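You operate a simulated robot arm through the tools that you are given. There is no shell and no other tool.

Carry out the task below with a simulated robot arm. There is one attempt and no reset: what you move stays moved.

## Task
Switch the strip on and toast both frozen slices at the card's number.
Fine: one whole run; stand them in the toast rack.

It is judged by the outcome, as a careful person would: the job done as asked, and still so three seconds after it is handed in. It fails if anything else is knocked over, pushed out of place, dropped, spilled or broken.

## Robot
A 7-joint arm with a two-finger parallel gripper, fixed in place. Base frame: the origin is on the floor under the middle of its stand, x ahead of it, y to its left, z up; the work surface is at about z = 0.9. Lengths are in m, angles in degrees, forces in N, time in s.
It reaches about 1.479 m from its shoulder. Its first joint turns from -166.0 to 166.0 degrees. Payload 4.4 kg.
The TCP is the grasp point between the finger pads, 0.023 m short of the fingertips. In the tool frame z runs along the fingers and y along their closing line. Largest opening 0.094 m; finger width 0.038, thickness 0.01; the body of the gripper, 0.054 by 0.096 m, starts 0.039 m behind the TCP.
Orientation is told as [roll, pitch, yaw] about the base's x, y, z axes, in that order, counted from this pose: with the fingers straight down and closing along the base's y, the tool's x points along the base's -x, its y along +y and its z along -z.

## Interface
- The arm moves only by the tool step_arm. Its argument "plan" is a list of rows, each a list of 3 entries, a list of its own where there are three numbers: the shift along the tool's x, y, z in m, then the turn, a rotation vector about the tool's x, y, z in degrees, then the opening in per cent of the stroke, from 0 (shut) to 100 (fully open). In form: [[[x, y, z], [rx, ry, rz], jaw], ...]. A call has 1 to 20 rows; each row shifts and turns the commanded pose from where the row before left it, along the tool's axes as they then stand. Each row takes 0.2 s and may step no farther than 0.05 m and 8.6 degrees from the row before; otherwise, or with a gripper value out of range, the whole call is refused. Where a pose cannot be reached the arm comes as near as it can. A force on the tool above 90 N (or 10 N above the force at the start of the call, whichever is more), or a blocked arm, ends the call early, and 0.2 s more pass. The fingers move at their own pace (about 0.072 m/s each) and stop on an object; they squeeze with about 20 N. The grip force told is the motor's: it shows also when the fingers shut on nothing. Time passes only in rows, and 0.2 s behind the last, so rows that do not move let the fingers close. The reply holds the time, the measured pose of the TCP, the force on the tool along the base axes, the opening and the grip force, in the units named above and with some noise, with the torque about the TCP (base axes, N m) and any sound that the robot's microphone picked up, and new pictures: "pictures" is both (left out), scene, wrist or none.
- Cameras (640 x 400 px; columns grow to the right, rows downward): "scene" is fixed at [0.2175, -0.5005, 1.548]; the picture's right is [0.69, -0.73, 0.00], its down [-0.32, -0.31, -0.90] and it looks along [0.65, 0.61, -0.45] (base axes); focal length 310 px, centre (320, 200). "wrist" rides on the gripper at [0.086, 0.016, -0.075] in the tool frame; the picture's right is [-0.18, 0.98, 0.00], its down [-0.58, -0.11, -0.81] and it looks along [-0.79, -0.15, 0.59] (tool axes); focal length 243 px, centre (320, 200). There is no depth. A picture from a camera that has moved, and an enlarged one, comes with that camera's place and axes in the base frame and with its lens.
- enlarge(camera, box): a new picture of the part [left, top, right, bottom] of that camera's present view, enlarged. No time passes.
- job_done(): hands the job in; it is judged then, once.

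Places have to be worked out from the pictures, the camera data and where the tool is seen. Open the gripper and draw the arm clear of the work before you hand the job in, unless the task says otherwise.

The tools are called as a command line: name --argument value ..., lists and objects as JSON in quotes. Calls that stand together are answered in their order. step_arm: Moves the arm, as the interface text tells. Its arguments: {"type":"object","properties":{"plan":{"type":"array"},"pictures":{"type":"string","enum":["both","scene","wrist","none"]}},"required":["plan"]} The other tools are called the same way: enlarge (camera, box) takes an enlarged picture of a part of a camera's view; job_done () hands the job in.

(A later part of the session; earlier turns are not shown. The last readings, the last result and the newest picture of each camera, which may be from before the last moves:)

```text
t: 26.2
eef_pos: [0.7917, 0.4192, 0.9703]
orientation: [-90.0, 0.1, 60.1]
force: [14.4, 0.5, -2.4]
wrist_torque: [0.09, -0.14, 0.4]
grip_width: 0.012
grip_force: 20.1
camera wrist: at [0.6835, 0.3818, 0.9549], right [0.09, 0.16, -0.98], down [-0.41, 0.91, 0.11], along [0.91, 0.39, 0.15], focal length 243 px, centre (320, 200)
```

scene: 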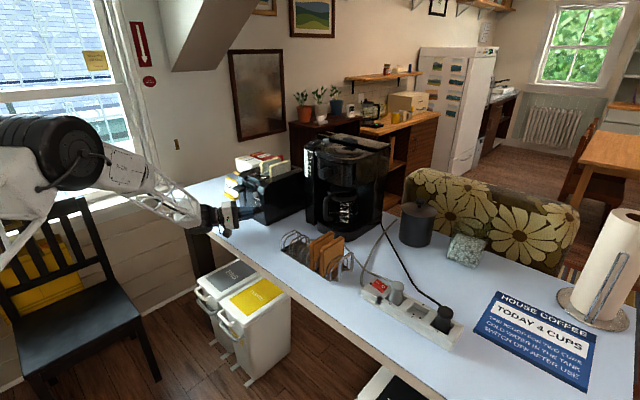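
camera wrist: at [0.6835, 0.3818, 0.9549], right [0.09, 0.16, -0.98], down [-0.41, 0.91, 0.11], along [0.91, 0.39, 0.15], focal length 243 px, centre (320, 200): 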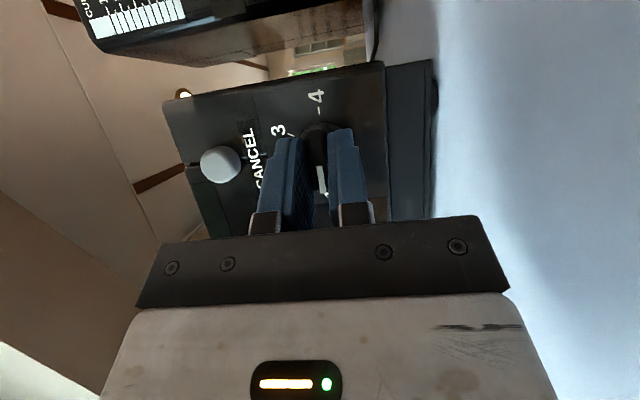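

The ridge has followed to horizontal. I'll open and back straight out to check the pointer.

step_arm --plan '[[[0, 0, 0], [0, 0, 0], 30], [[0, 0, 0], [0, 0, 0], 40], [[0, 0, -0.02], [0, 0, 0], 40], [[0, 0, -0.03], [0, 0, 0], 40], [[0, 0, -0.03], [0, 0, 0], 40], [[0, 0, 0], [0, 0, 0], 40]]'

enlarge --camera "scene" --box '[220, 155, 300, 225]'

enlarge --camera "wrist" --box '[220, 60, 400, 220]'

```text
t: 27.6
eef_pos: [0.7208, 0.4606, 0.9684]
orientation: [-90.0, 0.1, 60.1]
force: [0.5, -0.4, -0.6]
wrist_torque: [-0.02, 0.01, 0.03]
grip_width: 0.0374
grip_force: 0.1
camera wrist: at [0.6133, 0.4226, 0.9547], right [0.09, 0.16, -0.98], down [-0.41, 0.91, 0.11], along [0.91, 0.39, 0.15], focal length 243 px, centre (320, 200)
```

scene: 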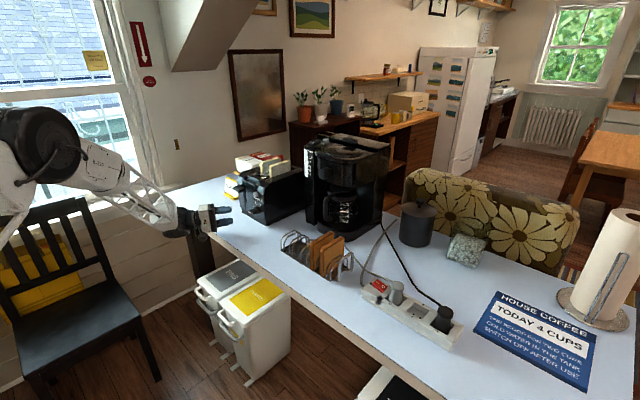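
wrist: 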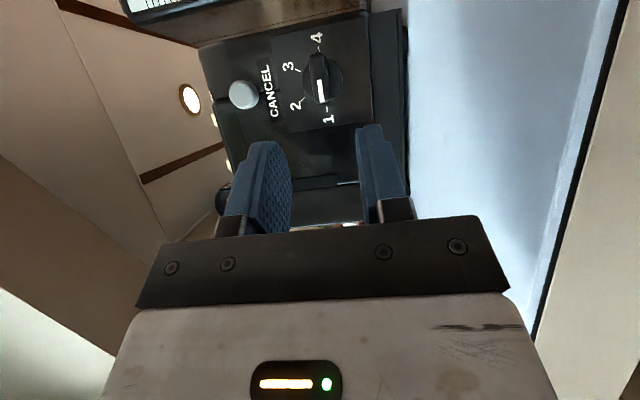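

```text
5.71 times, centred on (260, 190) of scene
camera zoom: at [0.2175, -0.5005, 1.548], right [0.69, -0.73, 0.0], down [-0.32, -0.31, -0.9], along [0.65, 0.61, -0.45], focal length 1771 px, centre (663, 257)
```

zoom: 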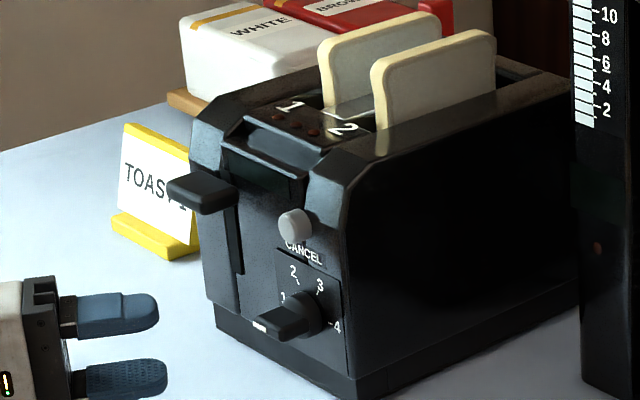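

```text
2.50 times, centred on (310, 140) of wrist
camera zoom: at [0.6133, 0.4226, 0.9547], right [0.09, 0.16, -0.98], down [-0.41, 0.91, 0.11], along [0.91, 0.39, 0.15], focal length 606 px, centre (345, 350)
```

zoom: 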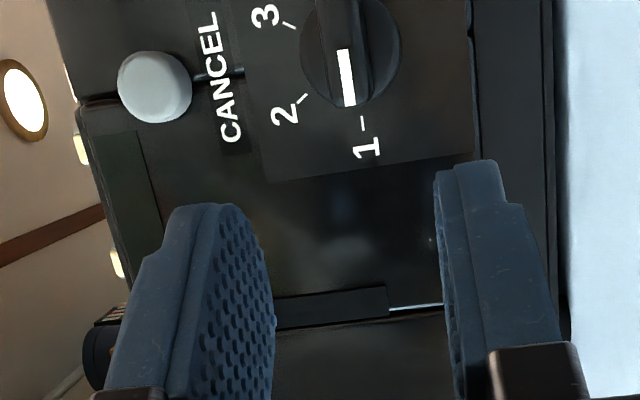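

The pointer is now exactly at 1. Next is the power strip, so I'll lift away and bring the gripper back to pointing straight down.

step_arm --plan '[[[0, -0.04, -0.025], [0, 0, 0], 60], [[0, -0.04, -0.025], [0, 0, 0], 60], [[0, -0.03, 0], [-3.75, 0, 6.5], 60], [[0, 0, 0], [-3.75, 0, 6.5], 60], [[0, 0, 0], [-3.75, 0, 6.5], 60], [[0, 0, 0], [-3.75, 0, 6.5], 60], [[0, 0, 0], [-3.75, 0, 6.5], 60], [[0, 0, 0], [-3.75, 0, 6.5], 60], [[0, 0, 0], [-3.75, 0, 6.5], 60], [[0, 0, 0], [-3.75, 0, 6.5], 60], [[0, 0, 0], [-3.75, 0, 6.5], 60], [[0, 0, 0], [-3.75, 0, 6.5], 60], [[0, 0, 0], [-3.75, 0, 6.5], 60], [[0, 0, 0], [-3.75, 0, 6.5], 60], [[0, 0, 0], [0, 7.5, 0], 60], [[0, 0, 0], [0, 7.5, 0], 60], [[0, 0, 0], [0, 7.5, 0], 60], [[0, 0, 0], [0, 7.5, 0], 60], [[0, 0, 0], [0, 7.5, 0], 60], [[0, 0, 0], [0, 7.5, 0], 60]]'

```text
t: 31.8
eef_pos: [0.6783, 0.4838, 1.0814]
orientation: [0.0, -14.8, 0.0]
force: [-0.4, 0.7, -0.3]
wrist_torque: [0.01, -0.01, -0.02]
grip_width: 0.0563
grip_force: 0.2
camera wrist: at [0.576, 0.5006, 1.1317], right [0.18, 0.98, 0.05], down [0.36, -0.11, 0.93], along [0.92, -0.15, -0.37], focal length 243 px, centre (320, 200)
```

scene: 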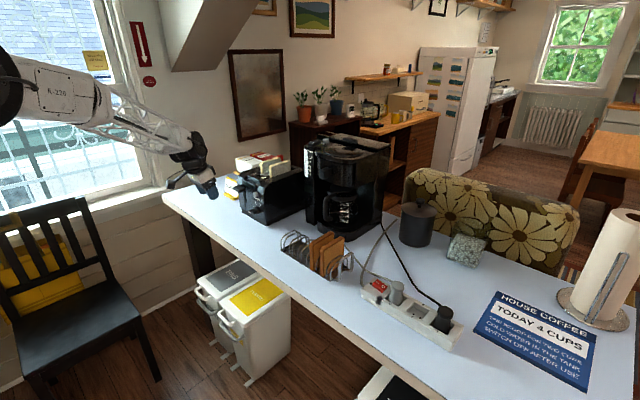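
wrist: 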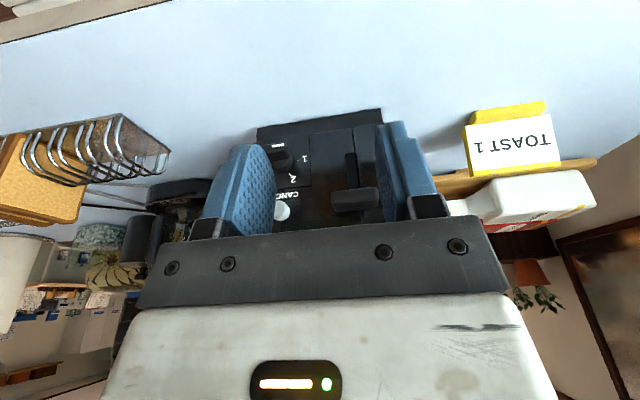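

step_arm --plan '[[[0, 0, 0], [0, 7.4, 0], 60], [[0, 0, 0], [0, 7.4, 0], 60], [[0.006, -0.0465, -0.003], [0, 0, 0], 60], [[0.006, -0.0465, -0.003], [0, 0, 0], 60], [[0.006, -0.0465, -0.003], [0, 0, 0], 60], [[0.006, -0.0465, -0.003], [0, 0, 0], 60], [[0.006, -0.0465, -0.003], [0, 0, 0], 60], [[0.006, -0.0465, -0.003], [0, 0, 0], 60], [[0.006, -0.0465, -0.003], [0, 0, 0], 60], [[0.006, -0.0465, -0.003], [0, 0, 0], 60], [[0.006, -0.0465, -0.003], [0, 0, 0], 60], [[0.006, -0.0465, -0.003], [0, 0, 0], 60], [[0.006, -0.0465, -0.003], [0, 0, 0], 60], [[0.006, -0.0465, -0.003], [0, 0, 0], 80], [[0.006, -0.0465, -0.003], [0, 0, 0], 100], [[0, 0, 0], [0, 0, 0], 100]]'

enlarge --camera "wrist" --box '[200, 100, 440, 240]'

```text
t: 35.2
eef_pos: [0.5998, -0.1219, 1.1169]
orientation: [0.0, -0.1, 0.0]
force: [-0.2, -0.1, 1.0]
wrist_torque: [0.03, 0.01, 0.02]
grip_width: 0.094
grip_force: 0.0
camera wrist: at [0.5122, -0.1056, 1.192], right [0.18, 0.98, 0.0], down [0.58, -0.11, 0.81], along [0.79, -0.15, -0.59], focal length 243 px, centre (320, 200)
```

scene: 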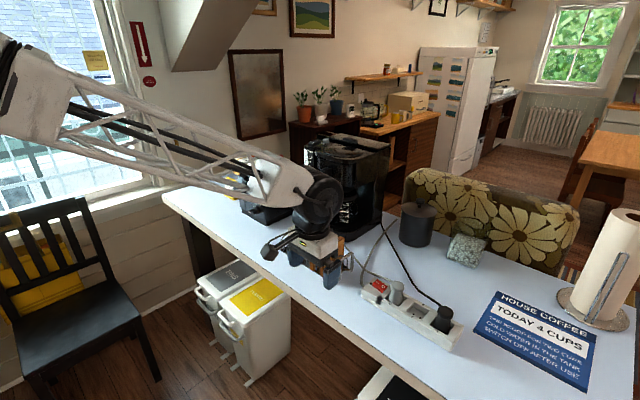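
wrist: 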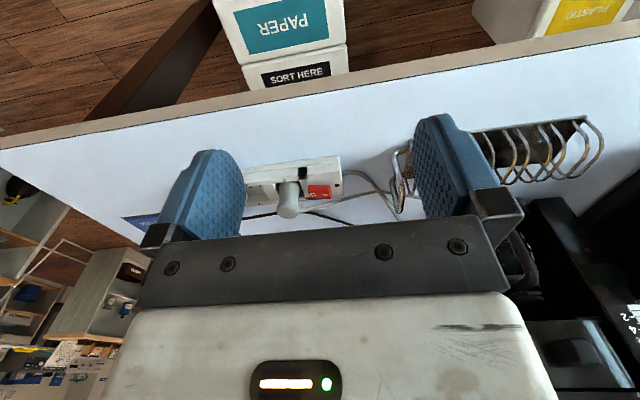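

```text
2.67 times, centred on (320, 170) of wrist
camera zoom: at [0.5122, -0.1056, 1.192], right [0.18, 0.98, 0.0], down [0.58, -0.11, 0.81], along [0.79, -0.15, -0.59], focal length 647 px, centre (320, 280)
```

zoom: 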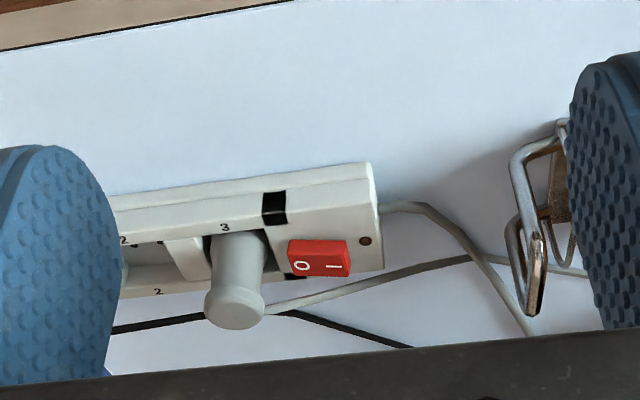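

enlarge --camera "wrist" --box '[295, 170, 355, 215]'

enlarge --camera "scene" --box '[360, 270, 420, 310]'

```text
8.89 times, centred on (325, 192) of wrist
camera zoom: at [0.5122, -0.1056, 1.192], right [0.18, 0.98, 0.0], down [0.58, -0.11, 0.81], along [0.79, -0.15, -0.59], focal length 2157 px, centre (276, 267)
```

zoom: 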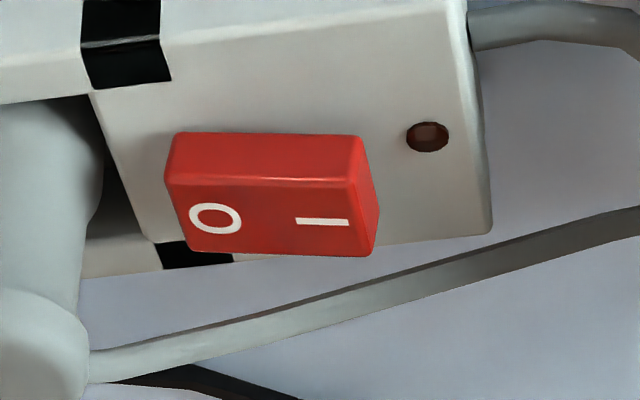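

```text
10.00 times, centred on (390, 290) of scene
camera zoom: at [0.2175, -0.5005, 1.548], right [0.69, -0.73, 0.0], down [-0.32, -0.31, -0.9], along [0.65, 0.61, -0.45], focal length 3100 px, centre (-380, -700)
```

zoom: 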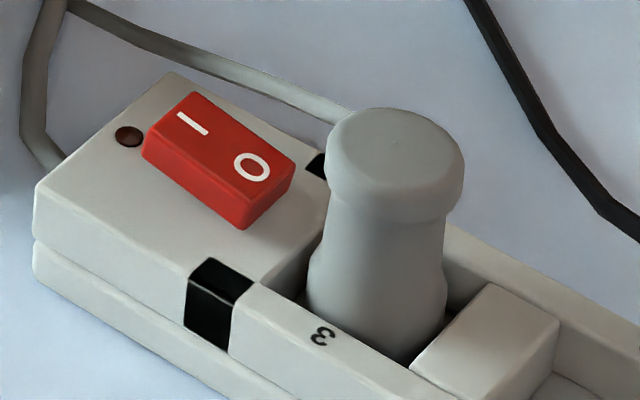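

The strip lamp is dark and its rocker has the I end raised (O pressed): I judge the I mark at about (0.816, −0.155, 0.957). I'll close the fingers and go above the I end, staying clear of the grey plug.

step_arm --plan '[[[-0.0434, -0.005, 0.0114], [0, 0, 0], 0], [[-0.0434, -0.005, 0.0114], [0, 0, 0], 0], [[-0.0434, -0.005, 0.0114], [0, 0, 0], 0], [[-0.0434, -0.005, 0.0114], [0, 0, 0], 0], [[-0.0434, -0.005, 0.0114], [0, 0, 0], 0], [[0, 0, 0.03], [0, 0, 0], 0], [[0, 0, 0.03], [0, 0, 0], 0], [[0, 0, 0], [0, 0, 0], 0]]'

enlarge --camera "scene" --box '[340, 230, 430, 310]'

enlarge --camera "wrist" --box '[240, 80, 400, 240]'

```text
t: 37.0
eef_pos: [0.8185, -0.1455, 1.0021]
orientation: [0.0, -0.1, 0.0]
force: [-0.1, -0.9, 0.0]
wrist_torque: [0.01, -0.01, -0.01]
grip_width: 0.0
grip_force: 19.9
camera wrist: at [0.732, -0.1288, 1.0771], right [0.18, 0.98, 0.0], down [0.58, -0.11, 0.81], along [0.79, -0.15, -0.59], focal length 243 px, centre (320, 200)
```

scene: 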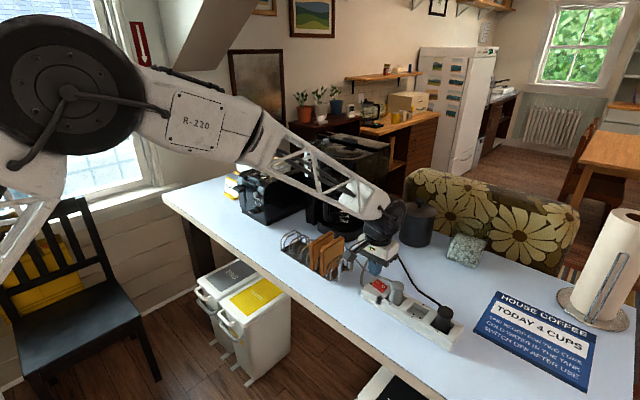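
wrist: 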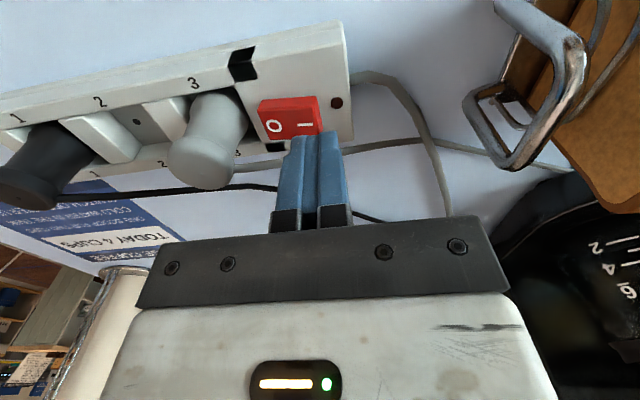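

```text
5.00 times, centred on (385, 270) of scene
camera zoom: at [0.2175, -0.5005, 1.548], right [0.69, -0.73, 0.0], down [-0.32, -0.31, -0.9], along [0.65, 0.61, -0.45], focal length 1550 px, centre (-5, -150)
```

zoom: 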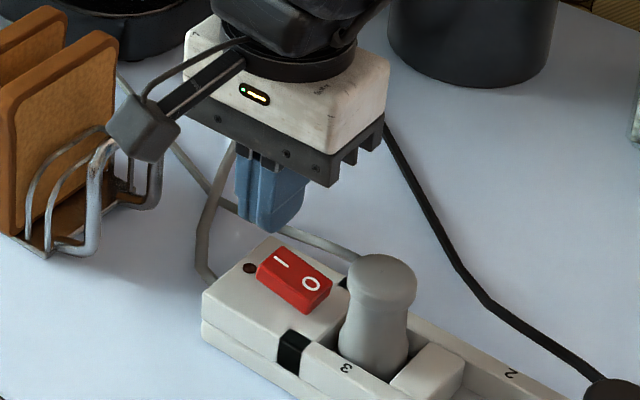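

```text
2.50 times, centred on (320, 160) of wrist
camera zoom: at [0.732, -0.1288, 1.0771], right [0.18, 0.98, 0.0], down [0.58, -0.11, 0.81], along [0.79, -0.15, -0.59], focal length 606 px, centre (320, 300)
```

zoom: 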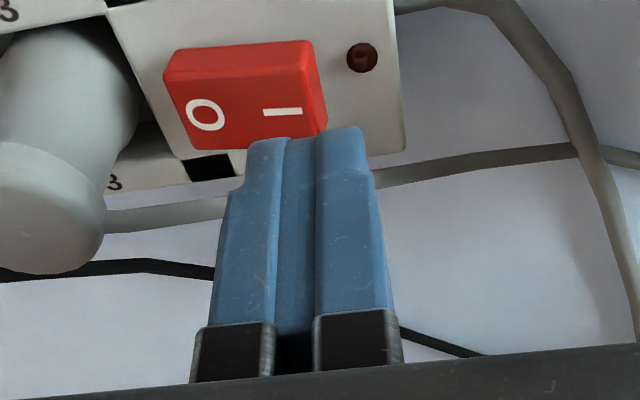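

Fingertips are right by the I end, about 2 cm above it. I'll nudge 4 mm toward the mark and press down in small steps.

step_arm --plan '[[[0, -0.004, 0], [0, 0, 0], 0], [[0, 0, 0.012], [0, 0, 0], 0], [[0, 0, 0.004], [0, 0, 0], 0], [[0, 0, 0.004], [0, 0, 0], 0], [[0, 0, 0.003], [0, 0, 0], 0], [[0, 0, 0.003], [0, 0, 0], 0], [[0, 0, 0], [0, 0, 0], 0]]'

enlarge --camera "scene" --box '[340, 230, 430, 310]'

```text
t: 38.6
eef_pos: [0.8192, -0.149, 0.9768]
orientation: [0.0, -0.3, 0.0]
force: [0.5, 2.1, 2.4]
wrist_torque: [-0.01, 0.0, -0.04]
grip_width: 0.0001
grip_force: 20.4
camera wrist: at [0.7322, -0.1328, 1.0524], right [0.18, 0.98, 0.0], down [0.58, -0.11, 0.81], along [0.79, -0.15, -0.59], focal length 243 px, centre (320, 200)
```

scene: 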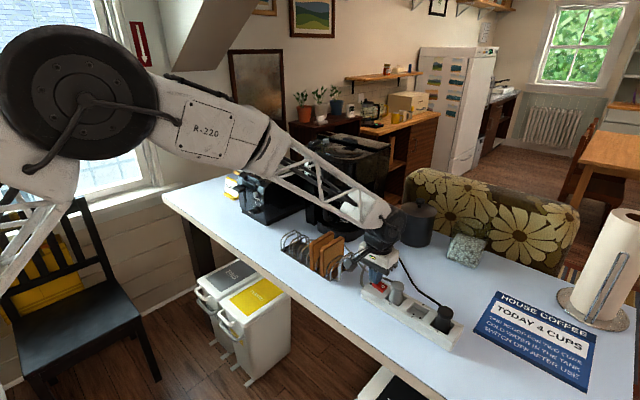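
wrist: 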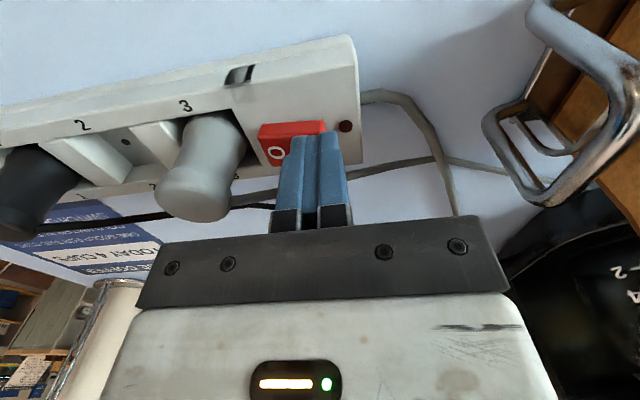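

```text
5.00 times, centred on (385, 270) of scene
camera zoom: at [0.2175, -0.5005, 1.548], right [0.69, -0.73, 0.0], down [-0.32, -0.31, -0.9], along [0.65, 0.61, -0.45], focal length 1550 px, centre (-5, -150)
```

zoom: 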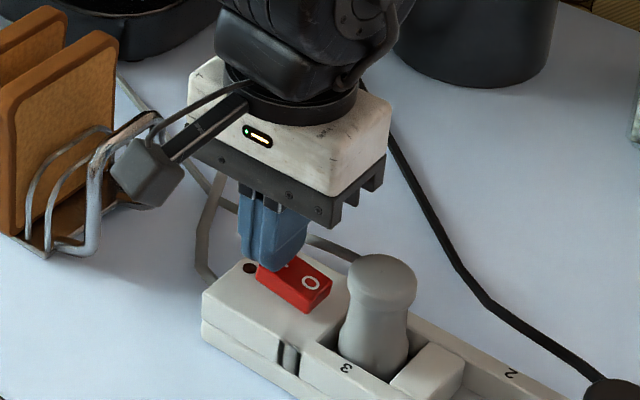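

The finger just touches the rocker (2 N), with the lamp still dark. Pressing further in small steps.

step_arm --plan '[[[0, 0, 0.002], [0, 0, 0], 0], [[0, 0, 0.002], [0, 0, 0], 0], [[0, 0, 0.002], [0, 0, 0], 0], [[0, 0, 0], [0, 0, 0], 0]]'

enlarge --camera "scene" --box '[360, 260, 410, 300]'

```text
t: 39.6
eef_pos: [0.8193, -0.1486, 0.9732]
orientation: [0.0, -0.3, 0.0]
force: [-1.6, 11.3, 39.2]
wrist_torque: [-0.09, 0.04, 0.03]
grip_width: 0.0
grip_force: 20.1
camera wrist: at [0.7316, -0.1324, 1.0483], right [0.18, 0.98, 0.0], down [0.58, -0.11, 0.81], along [0.8, -0.15, -0.59], focal length 243 px, centre (320, 200)
```

scene: 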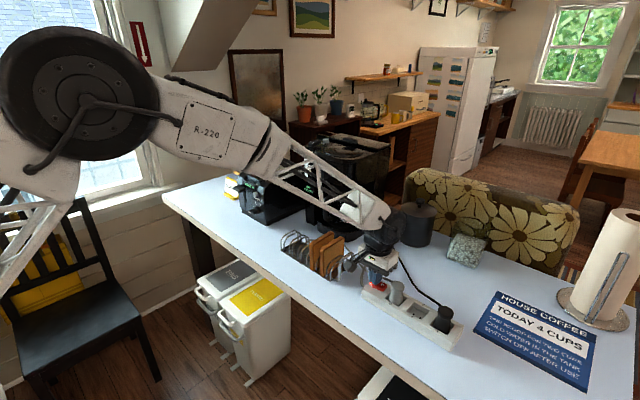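
wrist: 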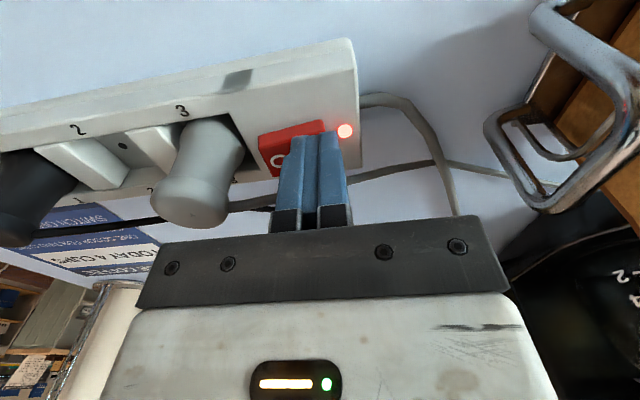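

```text
10.00 times, centred on (385, 280) of scene
camera zoom: at [0.2175, -0.5005, 1.548], right [0.69, -0.73, 0.0], down [-0.32, -0.31, -0.9], along [0.65, 0.61, -0.45], focal length 3100 px, centre (-330, -600)
```

zoom: 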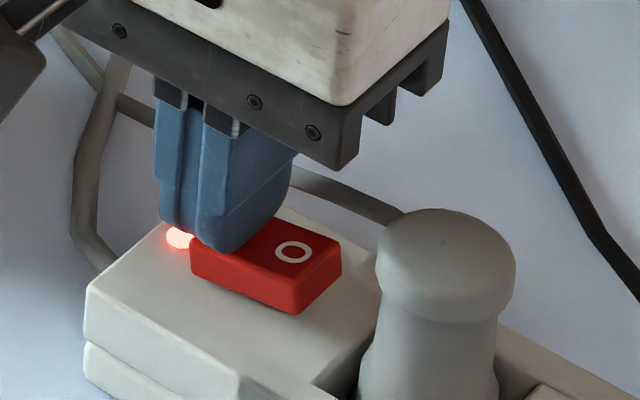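

The strip lamp is lit and the rocker is over. I'll lift off and check the rocker, the toaster and the coffee maker.

step_arm --plan '[[[0, 0, -0.03], [0, 0, 0], 0], [[0.01, 0, -0.04], [0, 0, 0], 0], [[0.03, 0, -0.03], [0, 0, 0], 0], [[0.04, 0, -0.02], [0, 0, 0], 0], [[0.04, 0, -0.02], [0, 0, 0], 0], [[0.04, 0, -0.01], [0, 0, 0], 50], [[0.04, 0, 0], [0, 0, 0], 80], [[0, 0, 0], [0, 0, 0], 100]]'

enlarge --camera "scene" --box '[225, 130, 405, 240]'

enlarge --camera "scene" --box '[345, 260, 445, 340]'

```text
t: 41.4
eef_pos: [0.6169, -0.1504, 1.1176]
orientation: [0.1, -0.1, 0.0]
force: [0.3, 0.5, 0.4]
wrist_torque: [-0.02, 0.01, 0.0]
grip_width: 0.0941
grip_force: 0.1
camera wrist: at [0.5305, -0.1342, 1.1942], right [0.18, 0.98, 0.0], down [0.58, -0.11, 0.81], along [0.79, -0.15, -0.59], focal length 243 px, centre (320, 200)
```

scene: 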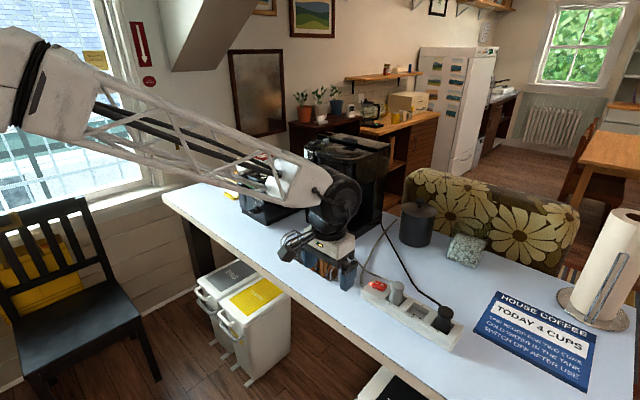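
wrist: 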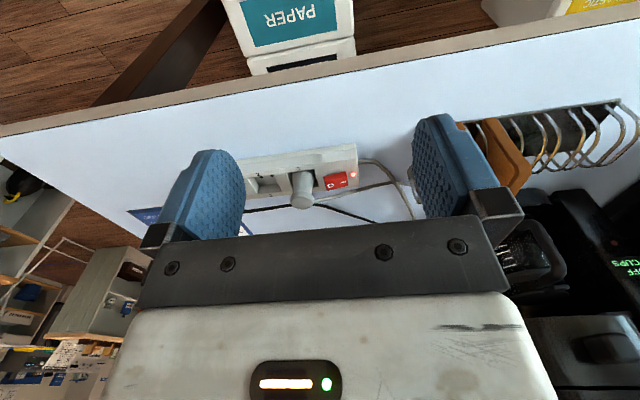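

```text
3.56 times, centred on (315, 185) of scene
camera zoom: at [0.2175, -0.5005, 1.548], right [0.69, -0.73, 0.0], down [-0.32, -0.31, -0.9], along [0.65, 0.61, -0.45], focal length 1102 px, centre (338, 253)
```

zoom: 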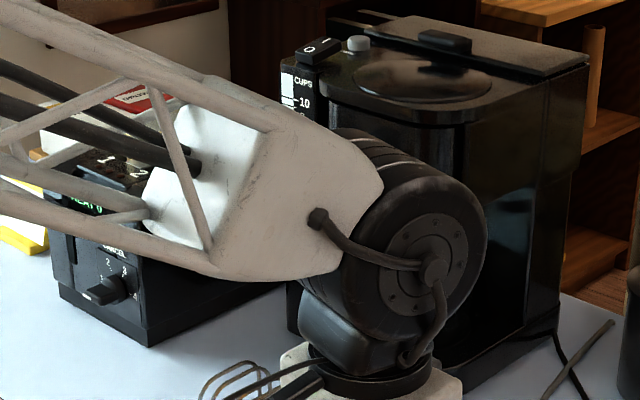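

```text
5.00 times, centred on (395, 300) of scene
camera zoom: at [0.2175, -0.5005, 1.548], right [0.69, -0.73, 0.0], down [-0.32, -0.31, -0.9], along [0.65, 0.61, -0.45], focal length 1550 px, centre (-55, -300)
```

zoom: 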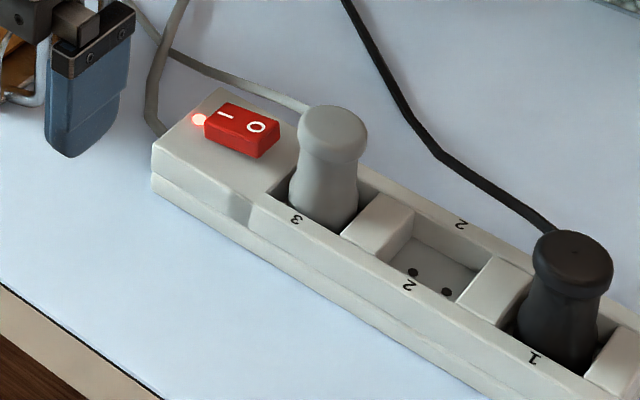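

The strip is on and its lamp lit; the coffee maker shows OFF, and the toaster display has come alive. I'll move back in front of the toaster to read its display.

step_arm --plan '[[[0, 0.0465, -0.002], [0, 0, 0], 100], [[0, 0.0465, -0.002], [0, 0, 0], 100], [[0, 0.0465, -0.002], [0, 0, 0], 100], [[0, 0.0465, -0.002], [0, 0, 0], 100], [[0, 0.0465, -0.002], [0, 0, 0], 100], [[0, 0.0465, -0.002], [0, 0, 0], 100], [[0, 0.0465, -0.002], [0, 0, 0], 100], [[0, 0.0465, -0.002], [0, 0, 0], 100], [[0, 0.0465, -0.002], [0, 0, 0], 100], [[0, 0.0465, -0.002], [0, 0, 0], 100], [[0, 0.0465, -0.002], [0, 0, 0], 100], [[0, 0.0465, -0.002], [0, 0, 0], 100], [[0, 0.0465, -0.002], [0, 0, 0], 100], [[0, 0.0465, 0], [0, 0, 0], 100], [[0, 0, 0], [0, 0, 0], 100]]'

enlarge --camera "wrist" --box '[230, 110, 430, 250]'

enlarge --camera "scene" --box '[225, 145, 305, 225]'

```text
t: 44.6
eef_pos: [0.6166, 0.5003, 1.1491]
orientation: [0.0, -0.1, 0.0]
force: [0.3, 1.7, -0.2]
wrist_torque: [-0.02, 0.02, -0.03]
grip_width: 0.094
grip_force: 0.0
camera wrist: at [0.53, 0.5174, 1.2229], right [0.18, 0.98, 0.0], down [0.58, -0.11, 0.81], along [0.79, -0.15, -0.59], focal length 243 px, centre (320, 200)
```

scene: 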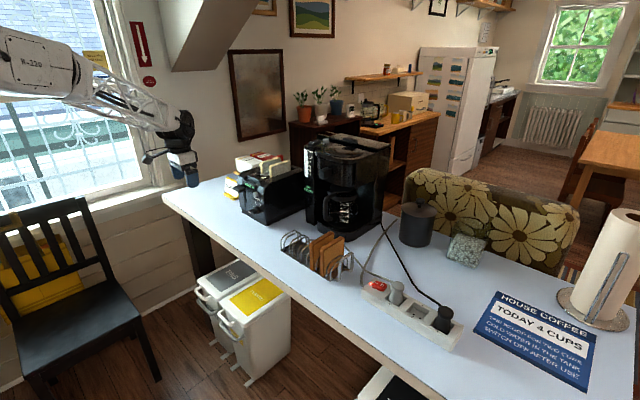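
wrist: 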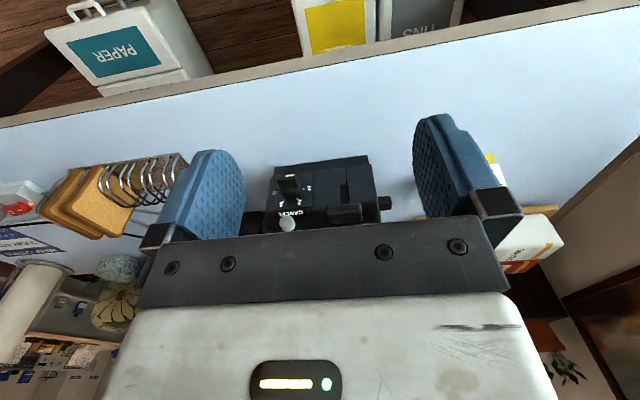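

```text
2.86 times, centred on (330, 180) of wrist
camera zoom: at [0.53, 0.5174, 1.2229], right [0.18, 0.98, 0.0], down [0.58, -0.11, 0.81], along [0.79, -0.15, -0.59], focal length 693 px, centre (291, 257)
```

zoom: 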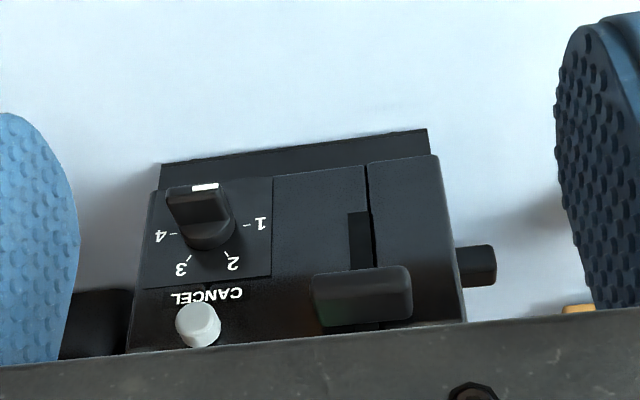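

```text
5.00 times, centred on (265, 185) of scene
camera zoom: at [0.2175, -0.5005, 1.548], right [0.69, -0.73, 0.0], down [-0.32, -0.31, -0.9], along [0.65, 0.61, -0.45], focal length 1550 px, centre (595, 275)
```

zoom: 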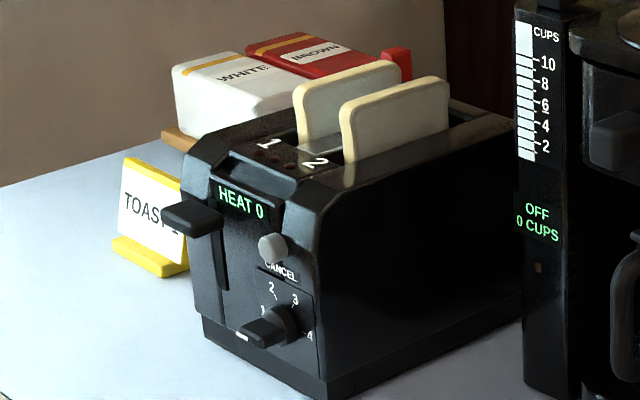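

The toaster display now reads HEAT 0 and the coffee maker OFF, 0 CUPS. I'll close the fingers and go above the lever at about (0.81, 0.50, 1.05).

step_arm --plan '[[[-0.0478, 0, 0], [0, 0, 0], 0], [[-0.0478, 0, 0], [0, 0, 0], 0], [[-0.0478, 0, 0], [0, 0, 0], 0], [[-0.0478, 0, 0], [0, 0, 0], 0], [[0, 0, 0.03], [0, 0, 0], 0], [[0, 0, 0.02], [0, 0, 0], 0], [[0, 0, 0], [0, 0, 0], 0]]'

enlarge --camera "wrist" --box '[240, 40, 420, 240]'

enlarge --camera "scene" --box '[205, 135, 305, 225]'

```text
t: 46.2
eef_pos: [0.8079, 0.5015, 1.0963]
orientation: [-0.1, -0.1, 0.0]
force: [-0.3, -0.4, -0.1]
wrist_torque: [-0.02, 0.03, 0.01]
grip_width: 0.0
grip_force: 19.9
camera wrist: at [0.7219, 0.5173, 1.1713], right [0.18, 0.98, 0.0], down [0.58, -0.11, 0.81], along [0.79, -0.15, -0.59], focal length 243 px, centre (320, 200)
```

scene: 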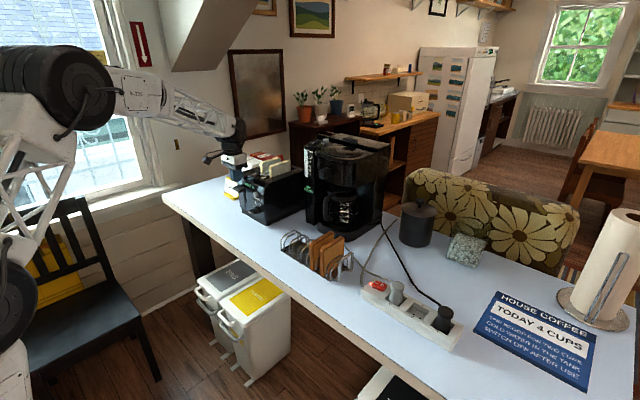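
wrist: 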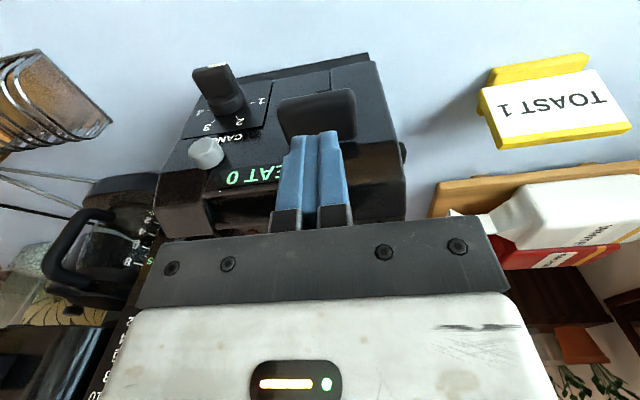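

```text
2.00 times, centred on (330, 140) of wrist
camera zoom: at [0.7219, 0.5173, 1.1713], right [0.18, 0.98, 0.0], down [0.58, -0.11, 0.81], along [0.79, -0.15, -0.59], focal length 485 px, centre (300, 320)
```

zoom: 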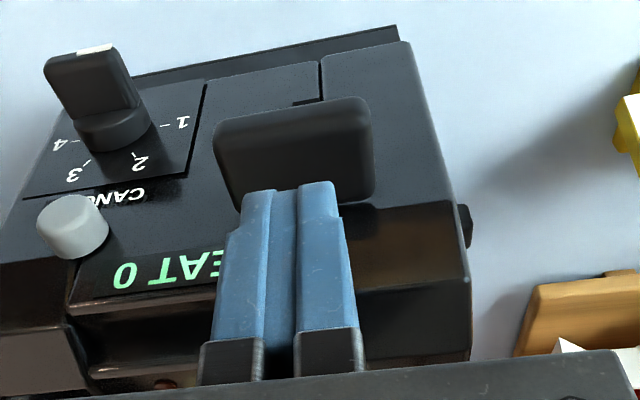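

```text
4.44 times, centred on (255, 180) of scene
camera zoom: at [0.2175, -0.5005, 1.548], right [0.69, -0.73, 0.0], down [-0.32, -0.31, -0.9], along [0.65, 0.61, -0.45], focal length 1378 px, centre (609, 289)
```

zoom: 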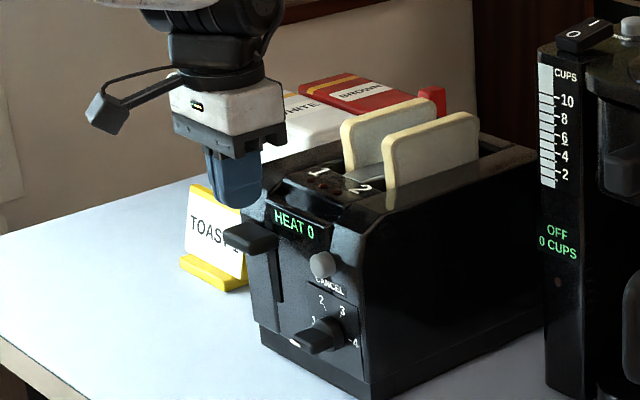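

The fingers are right over the lever. I'll back off 6 mm from the panel for clearance and press the lever down in small steps.

step_arm --plan '[[[0.006, 0, 0], [0, 0, 0], 0], [[0, 0, 0.018], [0, 0, 0], 0], [[0, 0, 0.008], [0, 0, 0], 0], [[0, 0, 0.008], [0, 0, 0], 0], [[0, 0, 0.008], [0, 0, 0], 0], [[0, 0, 0.008], [0, 0, 0], 0], [[0, 0, 0.008], [0, 0, 0], 0], [[0, 0, 0], [0, 0, 0], 0]]'

enlarge --camera "scene" --box '[205, 135, 305, 225]'

```text
t: 48.0
eef_pos: [0.8021, 0.5025, 1.0392]
orientation: [0.0, -0.2, -0.1]
force: [1.7, -1.2, 2.3]
wrist_torque: [-0.05, 0.0, 0.03]
grip_width: 0.0
grip_force: 19.6
camera wrist: at [0.7157, 0.5175, 1.1143], right [0.18, 0.98, 0.0], down [0.58, -0.11, 0.81], along [0.79, -0.15, -0.59], focal length 243 px, centre (320, 200)
```

scene: 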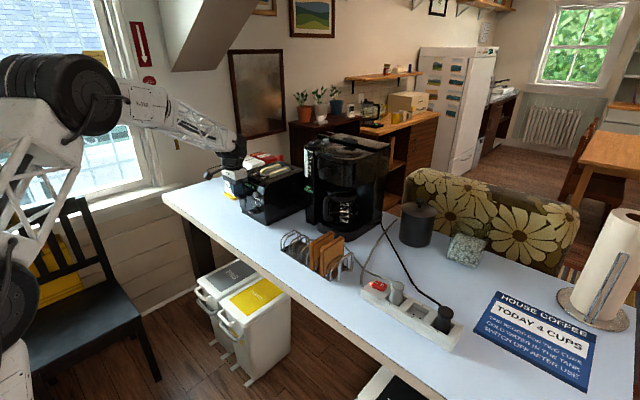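
wrist: 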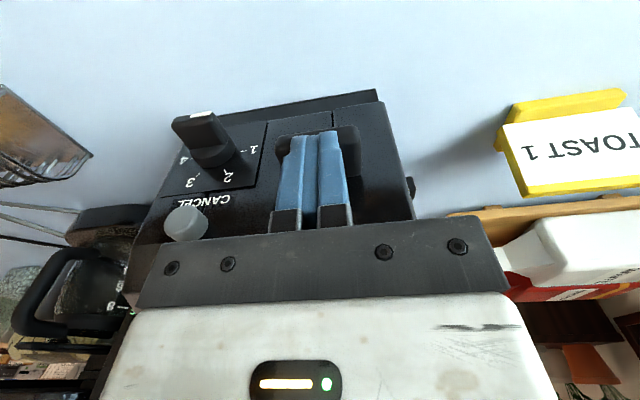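

```text
4.44 times, centred on (255, 180) of scene
camera zoom: at [0.2175, -0.5005, 1.548], right [0.69, -0.73, 0.0], down [-0.32, -0.31, -0.9], along [0.65, 0.61, -0.45], focal length 1378 px, centre (609, 289)
```

zoom: 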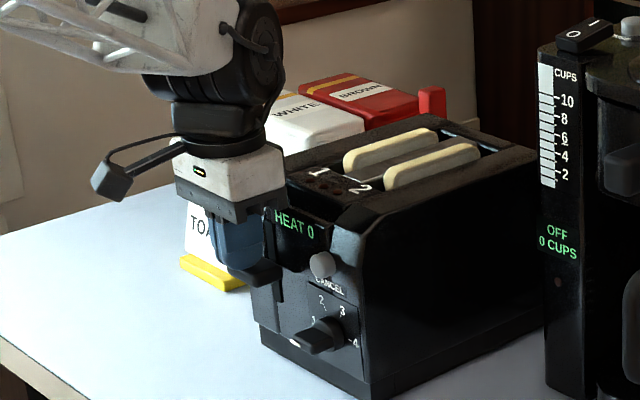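

The slices are going down with the lever at only ~2 N. Continuing downward to the latch.

step_arm --plan '[[[0, 0, 0.008], [0, 0, 0], 0], [[0, 0, 0.008], [0, 0, 0], 0], [[0, 0, 0.006], [0, 0, 0], 0], [[0, 0, 0.004], [0, 0, 0], 0], [[0, 0, 0], [0, 0, 0], 0]]'

enlarge --camera "scene" --box '[205, 135, 305, 225]'

```text
t: 48.8
eef_pos: [0.8029, 0.5035, 1.0341]
orientation: [0.5, -0.8, 0.1]
force: [-1.6, 0.4, 9.2]
wrist_torque: [-0.1, -0.32, 0.0]
grip_width: 0.0
grip_force: 20.2
stopped in row 3: the force on the tool passed its limit at 100 N (the readings are from after the stop); the commanded pose is now the measured one
camera wrist: at [0.7165, 0.5182, 1.1075], right [0.18, 0.98, 0.01], down [0.57, -0.12, 0.81], along [0.8, -0.14, -0.58], focal length 243 px, centre (320, 200)
```

scene: 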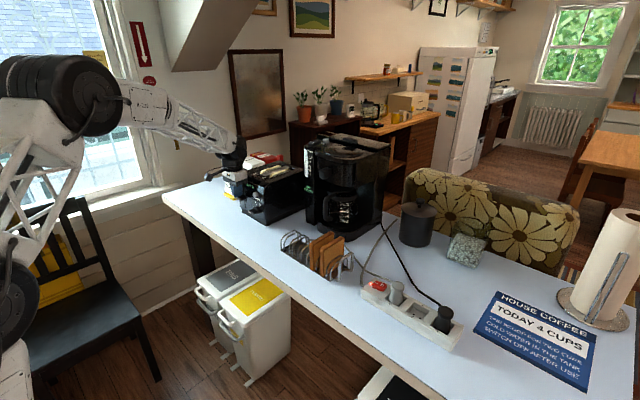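
wrist: 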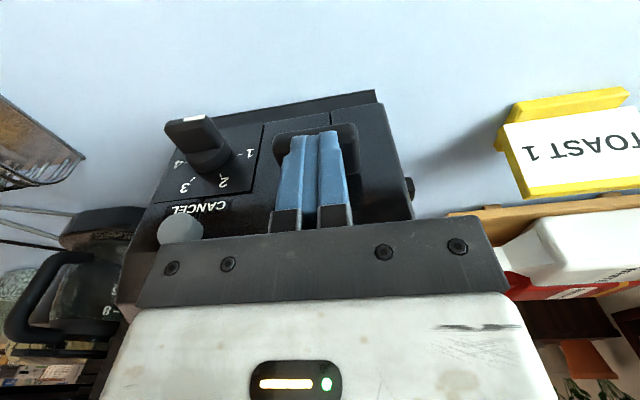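

```text
4.44 times, centred on (255, 180) of scene
camera zoom: at [0.2175, -0.5005, 1.548], right [0.69, -0.73, 0.0], down [-0.32, -0.31, -0.9], along [0.65, 0.61, -0.45], focal length 1378 px, centre (609, 289)
```

zoom: 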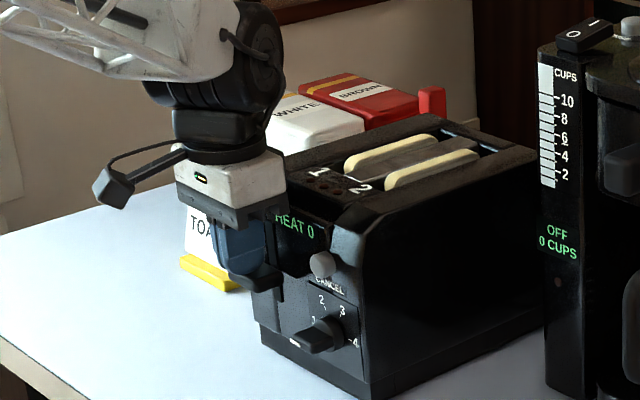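

The force limit tripped at fingertip height about 1.011, with the slices nearly flush. It could be the lever's end stop or my palm touching the housing, so I'll lift and see whether the lever stays latched.

step_arm --plan '[[[0, 0, -0.015], [0, 0, 0], 0], [[0.005, 0, -0.02], [0, 0, 0], 0], [[0, 0, 0], [0, 0, 0], 0]]'

enlarge --camera "scene" --box '[205, 135, 305, 225]'

enlarge --camera "wrist" --box '[200, 60, 440, 240]'

```text
t: 49.5
eef_pos: [0.7991, 0.5031, 1.0653]
orientation: [0.5, -0.8, 0.1]
force: [0.8, -0.9, 1.0]
wrist_torque: [-0.03, 0.0, 0.03]
grip_width: 0.0002
grip_force: 19.8
camera wrist: at [0.7117, 0.518, 1.1397], right [0.18, 0.98, 0.01], down [0.57, -0.11, 0.81], along [0.8, -0.14, -0.58], focal length 243 px, centre (320, 200)
```

scene: 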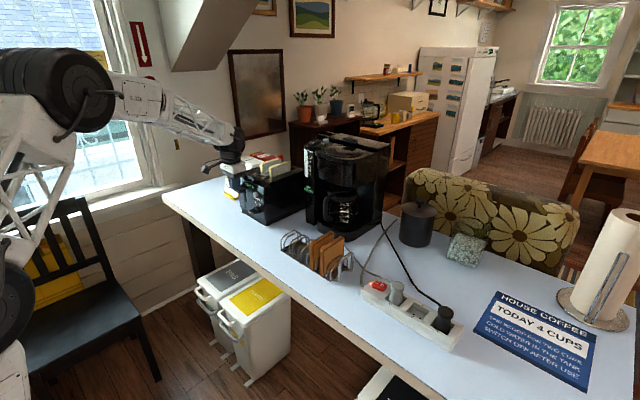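
wrist: 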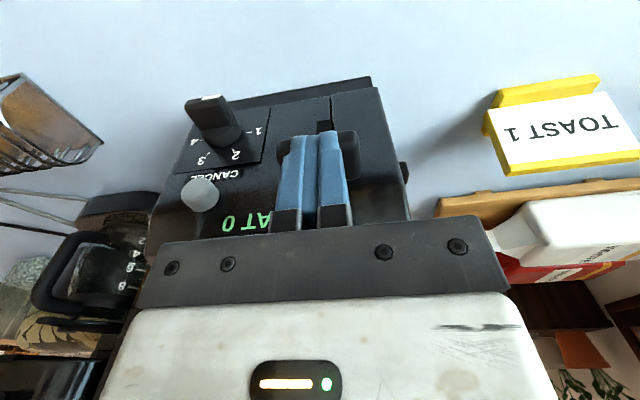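

```text
4.44 times, centred on (255, 180) of scene
camera zoom: at [0.2175, -0.5005, 1.548], right [0.69, -0.73, 0.0], down [-0.32, -0.31, -0.9], along [0.65, 0.61, -0.45], focal length 1378 px, centre (609, 289)
```

zoom: 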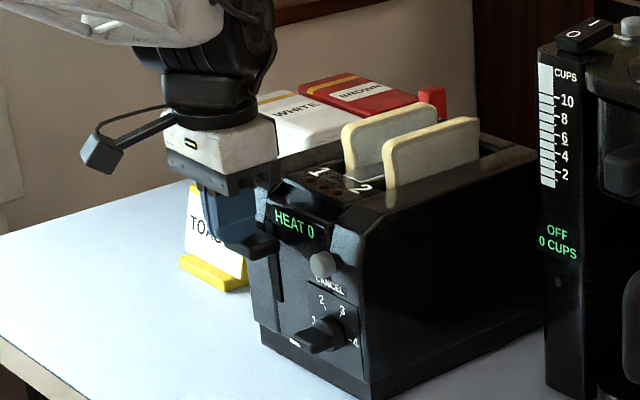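

```text
2.22 times, centred on (320, 150) of wrist
camera zoom: at [0.7117, 0.518, 1.1397], right [0.18, 0.98, 0.01], down [0.57, -0.11, 0.81], along [0.8, -0.14, -0.58], focal length 539 px, centre (320, 311)
```

zoom: 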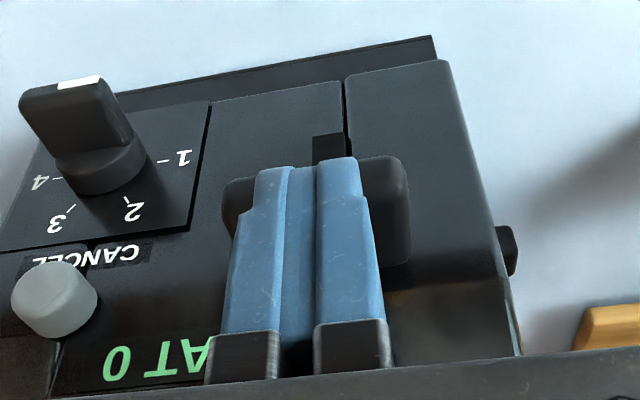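

The lever and slices came back up, so my palm had hit the toaster's upper housing before the latch. I'll redo it with the gripper tilted 30° so the palm stays away from the toaster while the fingertips press the lever.

step_arm --plan '[[[0.015, 0, -0.025], [0, 0, 0], 0], [[0.015, 0, -0.025], [0.5, -7.3, 0], 0], [[0, 0, 0], [0, -7.3, 0], 0], [[0, 0, 0], [0, -7.3, 0], 0], [[0, 0, 0], [0, -7.3, 0], 0], [[0, 0, 0], [0, 0, 0], 0]]'

enlarge --camera "wrist" --box '[200, 60, 440, 240]'

enlarge --camera "scene" --box '[205, 135, 305, 225]'

```text
t: 51.0
eef_pos: [0.7677, 0.5021, 1.1154]
orientation: [-0.1, -30.0, -0.1]
force: [0.1, 0.4, -0.2]
wrist_torque: [0.0, 0.0, -0.03]
grip_width: 0.0
grip_force: 20.2
camera wrist: at [0.6555, 0.5183, 1.138], right [0.16, 0.98, 0.09], down [0.1, -0.11, 0.99], along [0.98, -0.15, -0.12], focal length 243 px, centre (320, 200)
```

scene: 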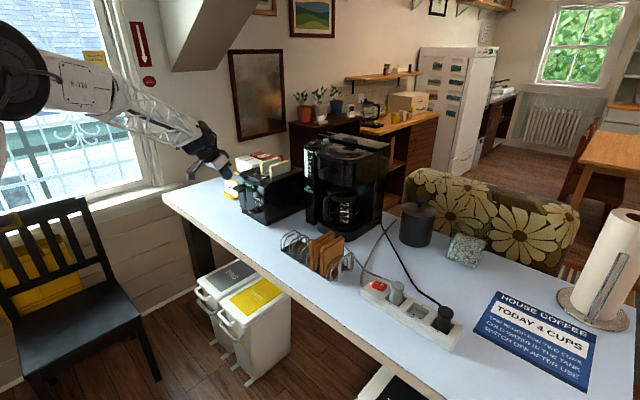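
wrist: 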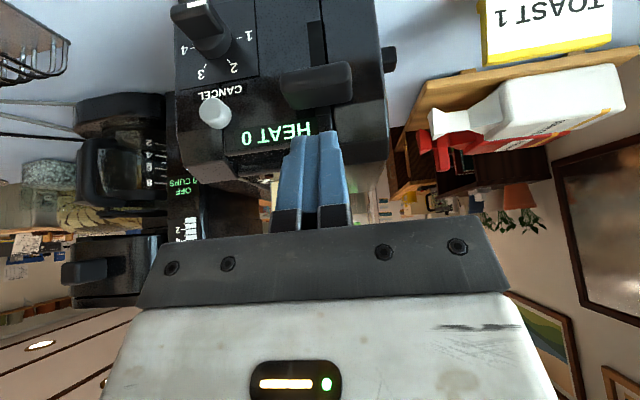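

```text
2.22 times, centred on (320, 150) of wrist
camera zoom: at [0.6555, 0.5183, 1.138], right [0.16, 0.98, 0.09], down [0.1, -0.11, 0.99], along [0.98, -0.15, -0.12], focal length 539 px, centre (320, 311)
```

zoom: 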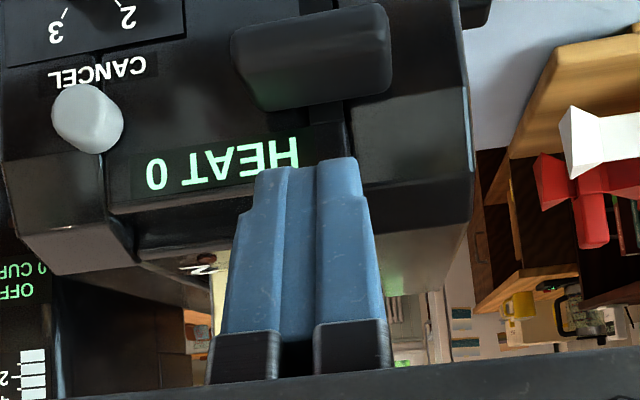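

```text
4.44 times, centred on (255, 180) of scene
camera zoom: at [0.2175, -0.5005, 1.548], right [0.69, -0.73, 0.0], down [-0.32, -0.31, -0.9], along [0.65, 0.61, -0.45], focal length 1378 px, centre (609, 289)
```

zoom: 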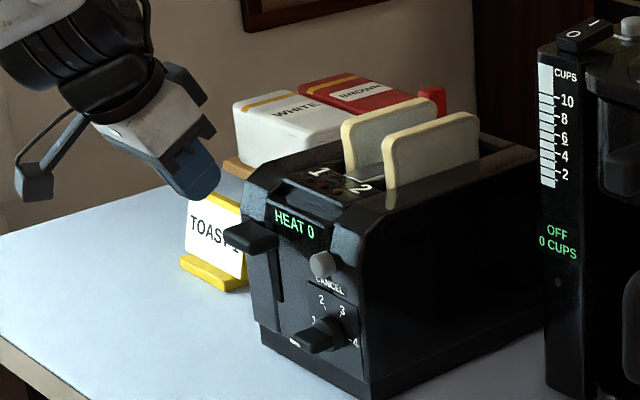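

step_arm --plan '[[[-0.0223, 0, 0.033], [0, 0, 0], 0], [[0.005, 0, 0.00866], [0, 0, 0], 0], [[0.005, 0, 0.00866], [0, 0, 0], 0], [[0.005, 0, 0.00866], [0, 0, 0], 0], [[0.005, 0, 0.00866], [0, 0, 0], 0], [[0.005, 0, 0.00866], [0, 0, 0], 0], [[0, 0, 0], [0, 0, 0], 0]]'

enlarge --camera "scene" --box '[205, 135, 305, 225]'

enlarge --camera "wrist" --box '[200, 60, 440, 240]'

```text
t: 52.5
eef_pos: [0.8035, 0.5018, 1.0487]
orientation: [-0.2, -30.1, 0.0]
force: [1.1, 0.4, 2.3]
wrist_torque: [0.02, -0.04, -0.02]
grip_width: 0.0
grip_force: 19.8
camera wrist: at [0.6923, 0.5173, 1.0713], right [0.16, 0.98, 0.09], down [0.1, -0.11, 0.99], along [0.98, -0.15, -0.12], focal length 243 px, centre (320, 200)
```

scene: 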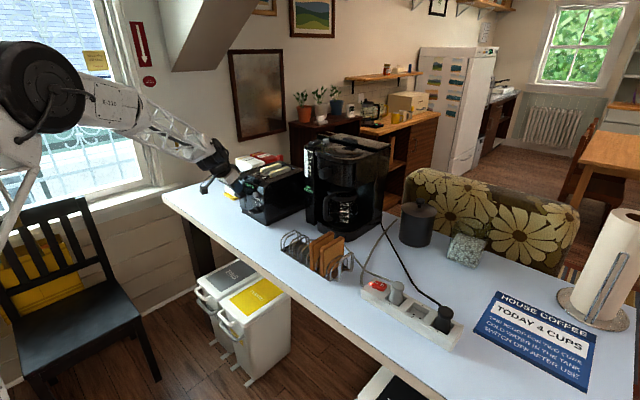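
wrist: 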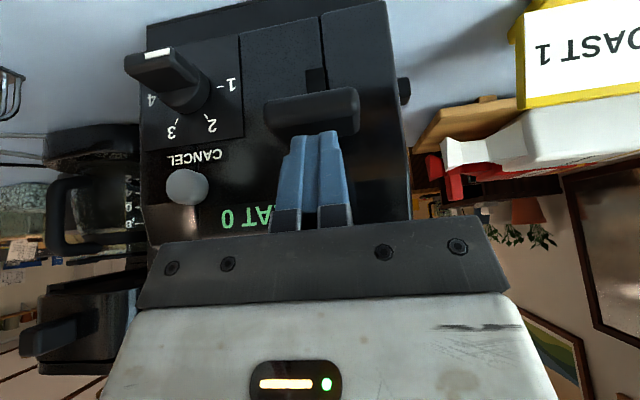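

```text
4.44 times, centred on (255, 180) of scene
camera zoom: at [0.2175, -0.5005, 1.548], right [0.69, -0.73, 0.0], down [-0.32, -0.31, -0.9], along [0.65, 0.61, -0.45], focal length 1378 px, centre (609, 289)
```

zoom: 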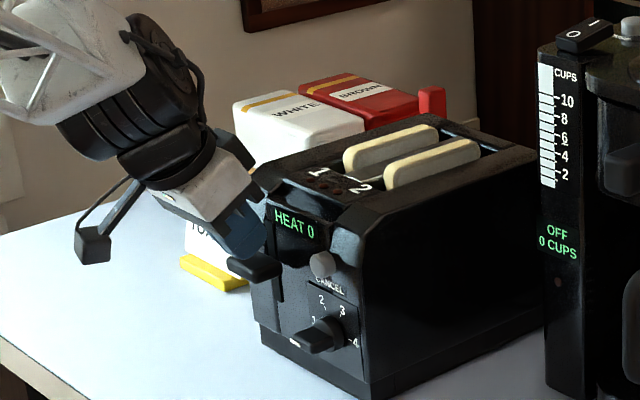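

```text
2.22 times, centred on (320, 150) of wrist
camera zoom: at [0.6923, 0.5173, 1.0713], right [0.16, 0.98, 0.09], down [0.1, -0.11, 0.99], along [0.98, -0.15, -0.12], focal length 539 px, centre (320, 311)
```

zoom: 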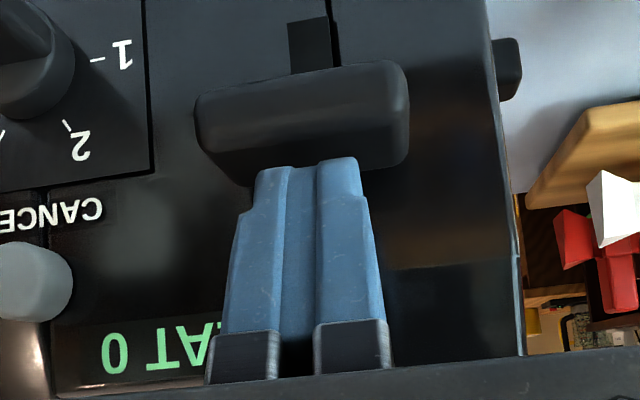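

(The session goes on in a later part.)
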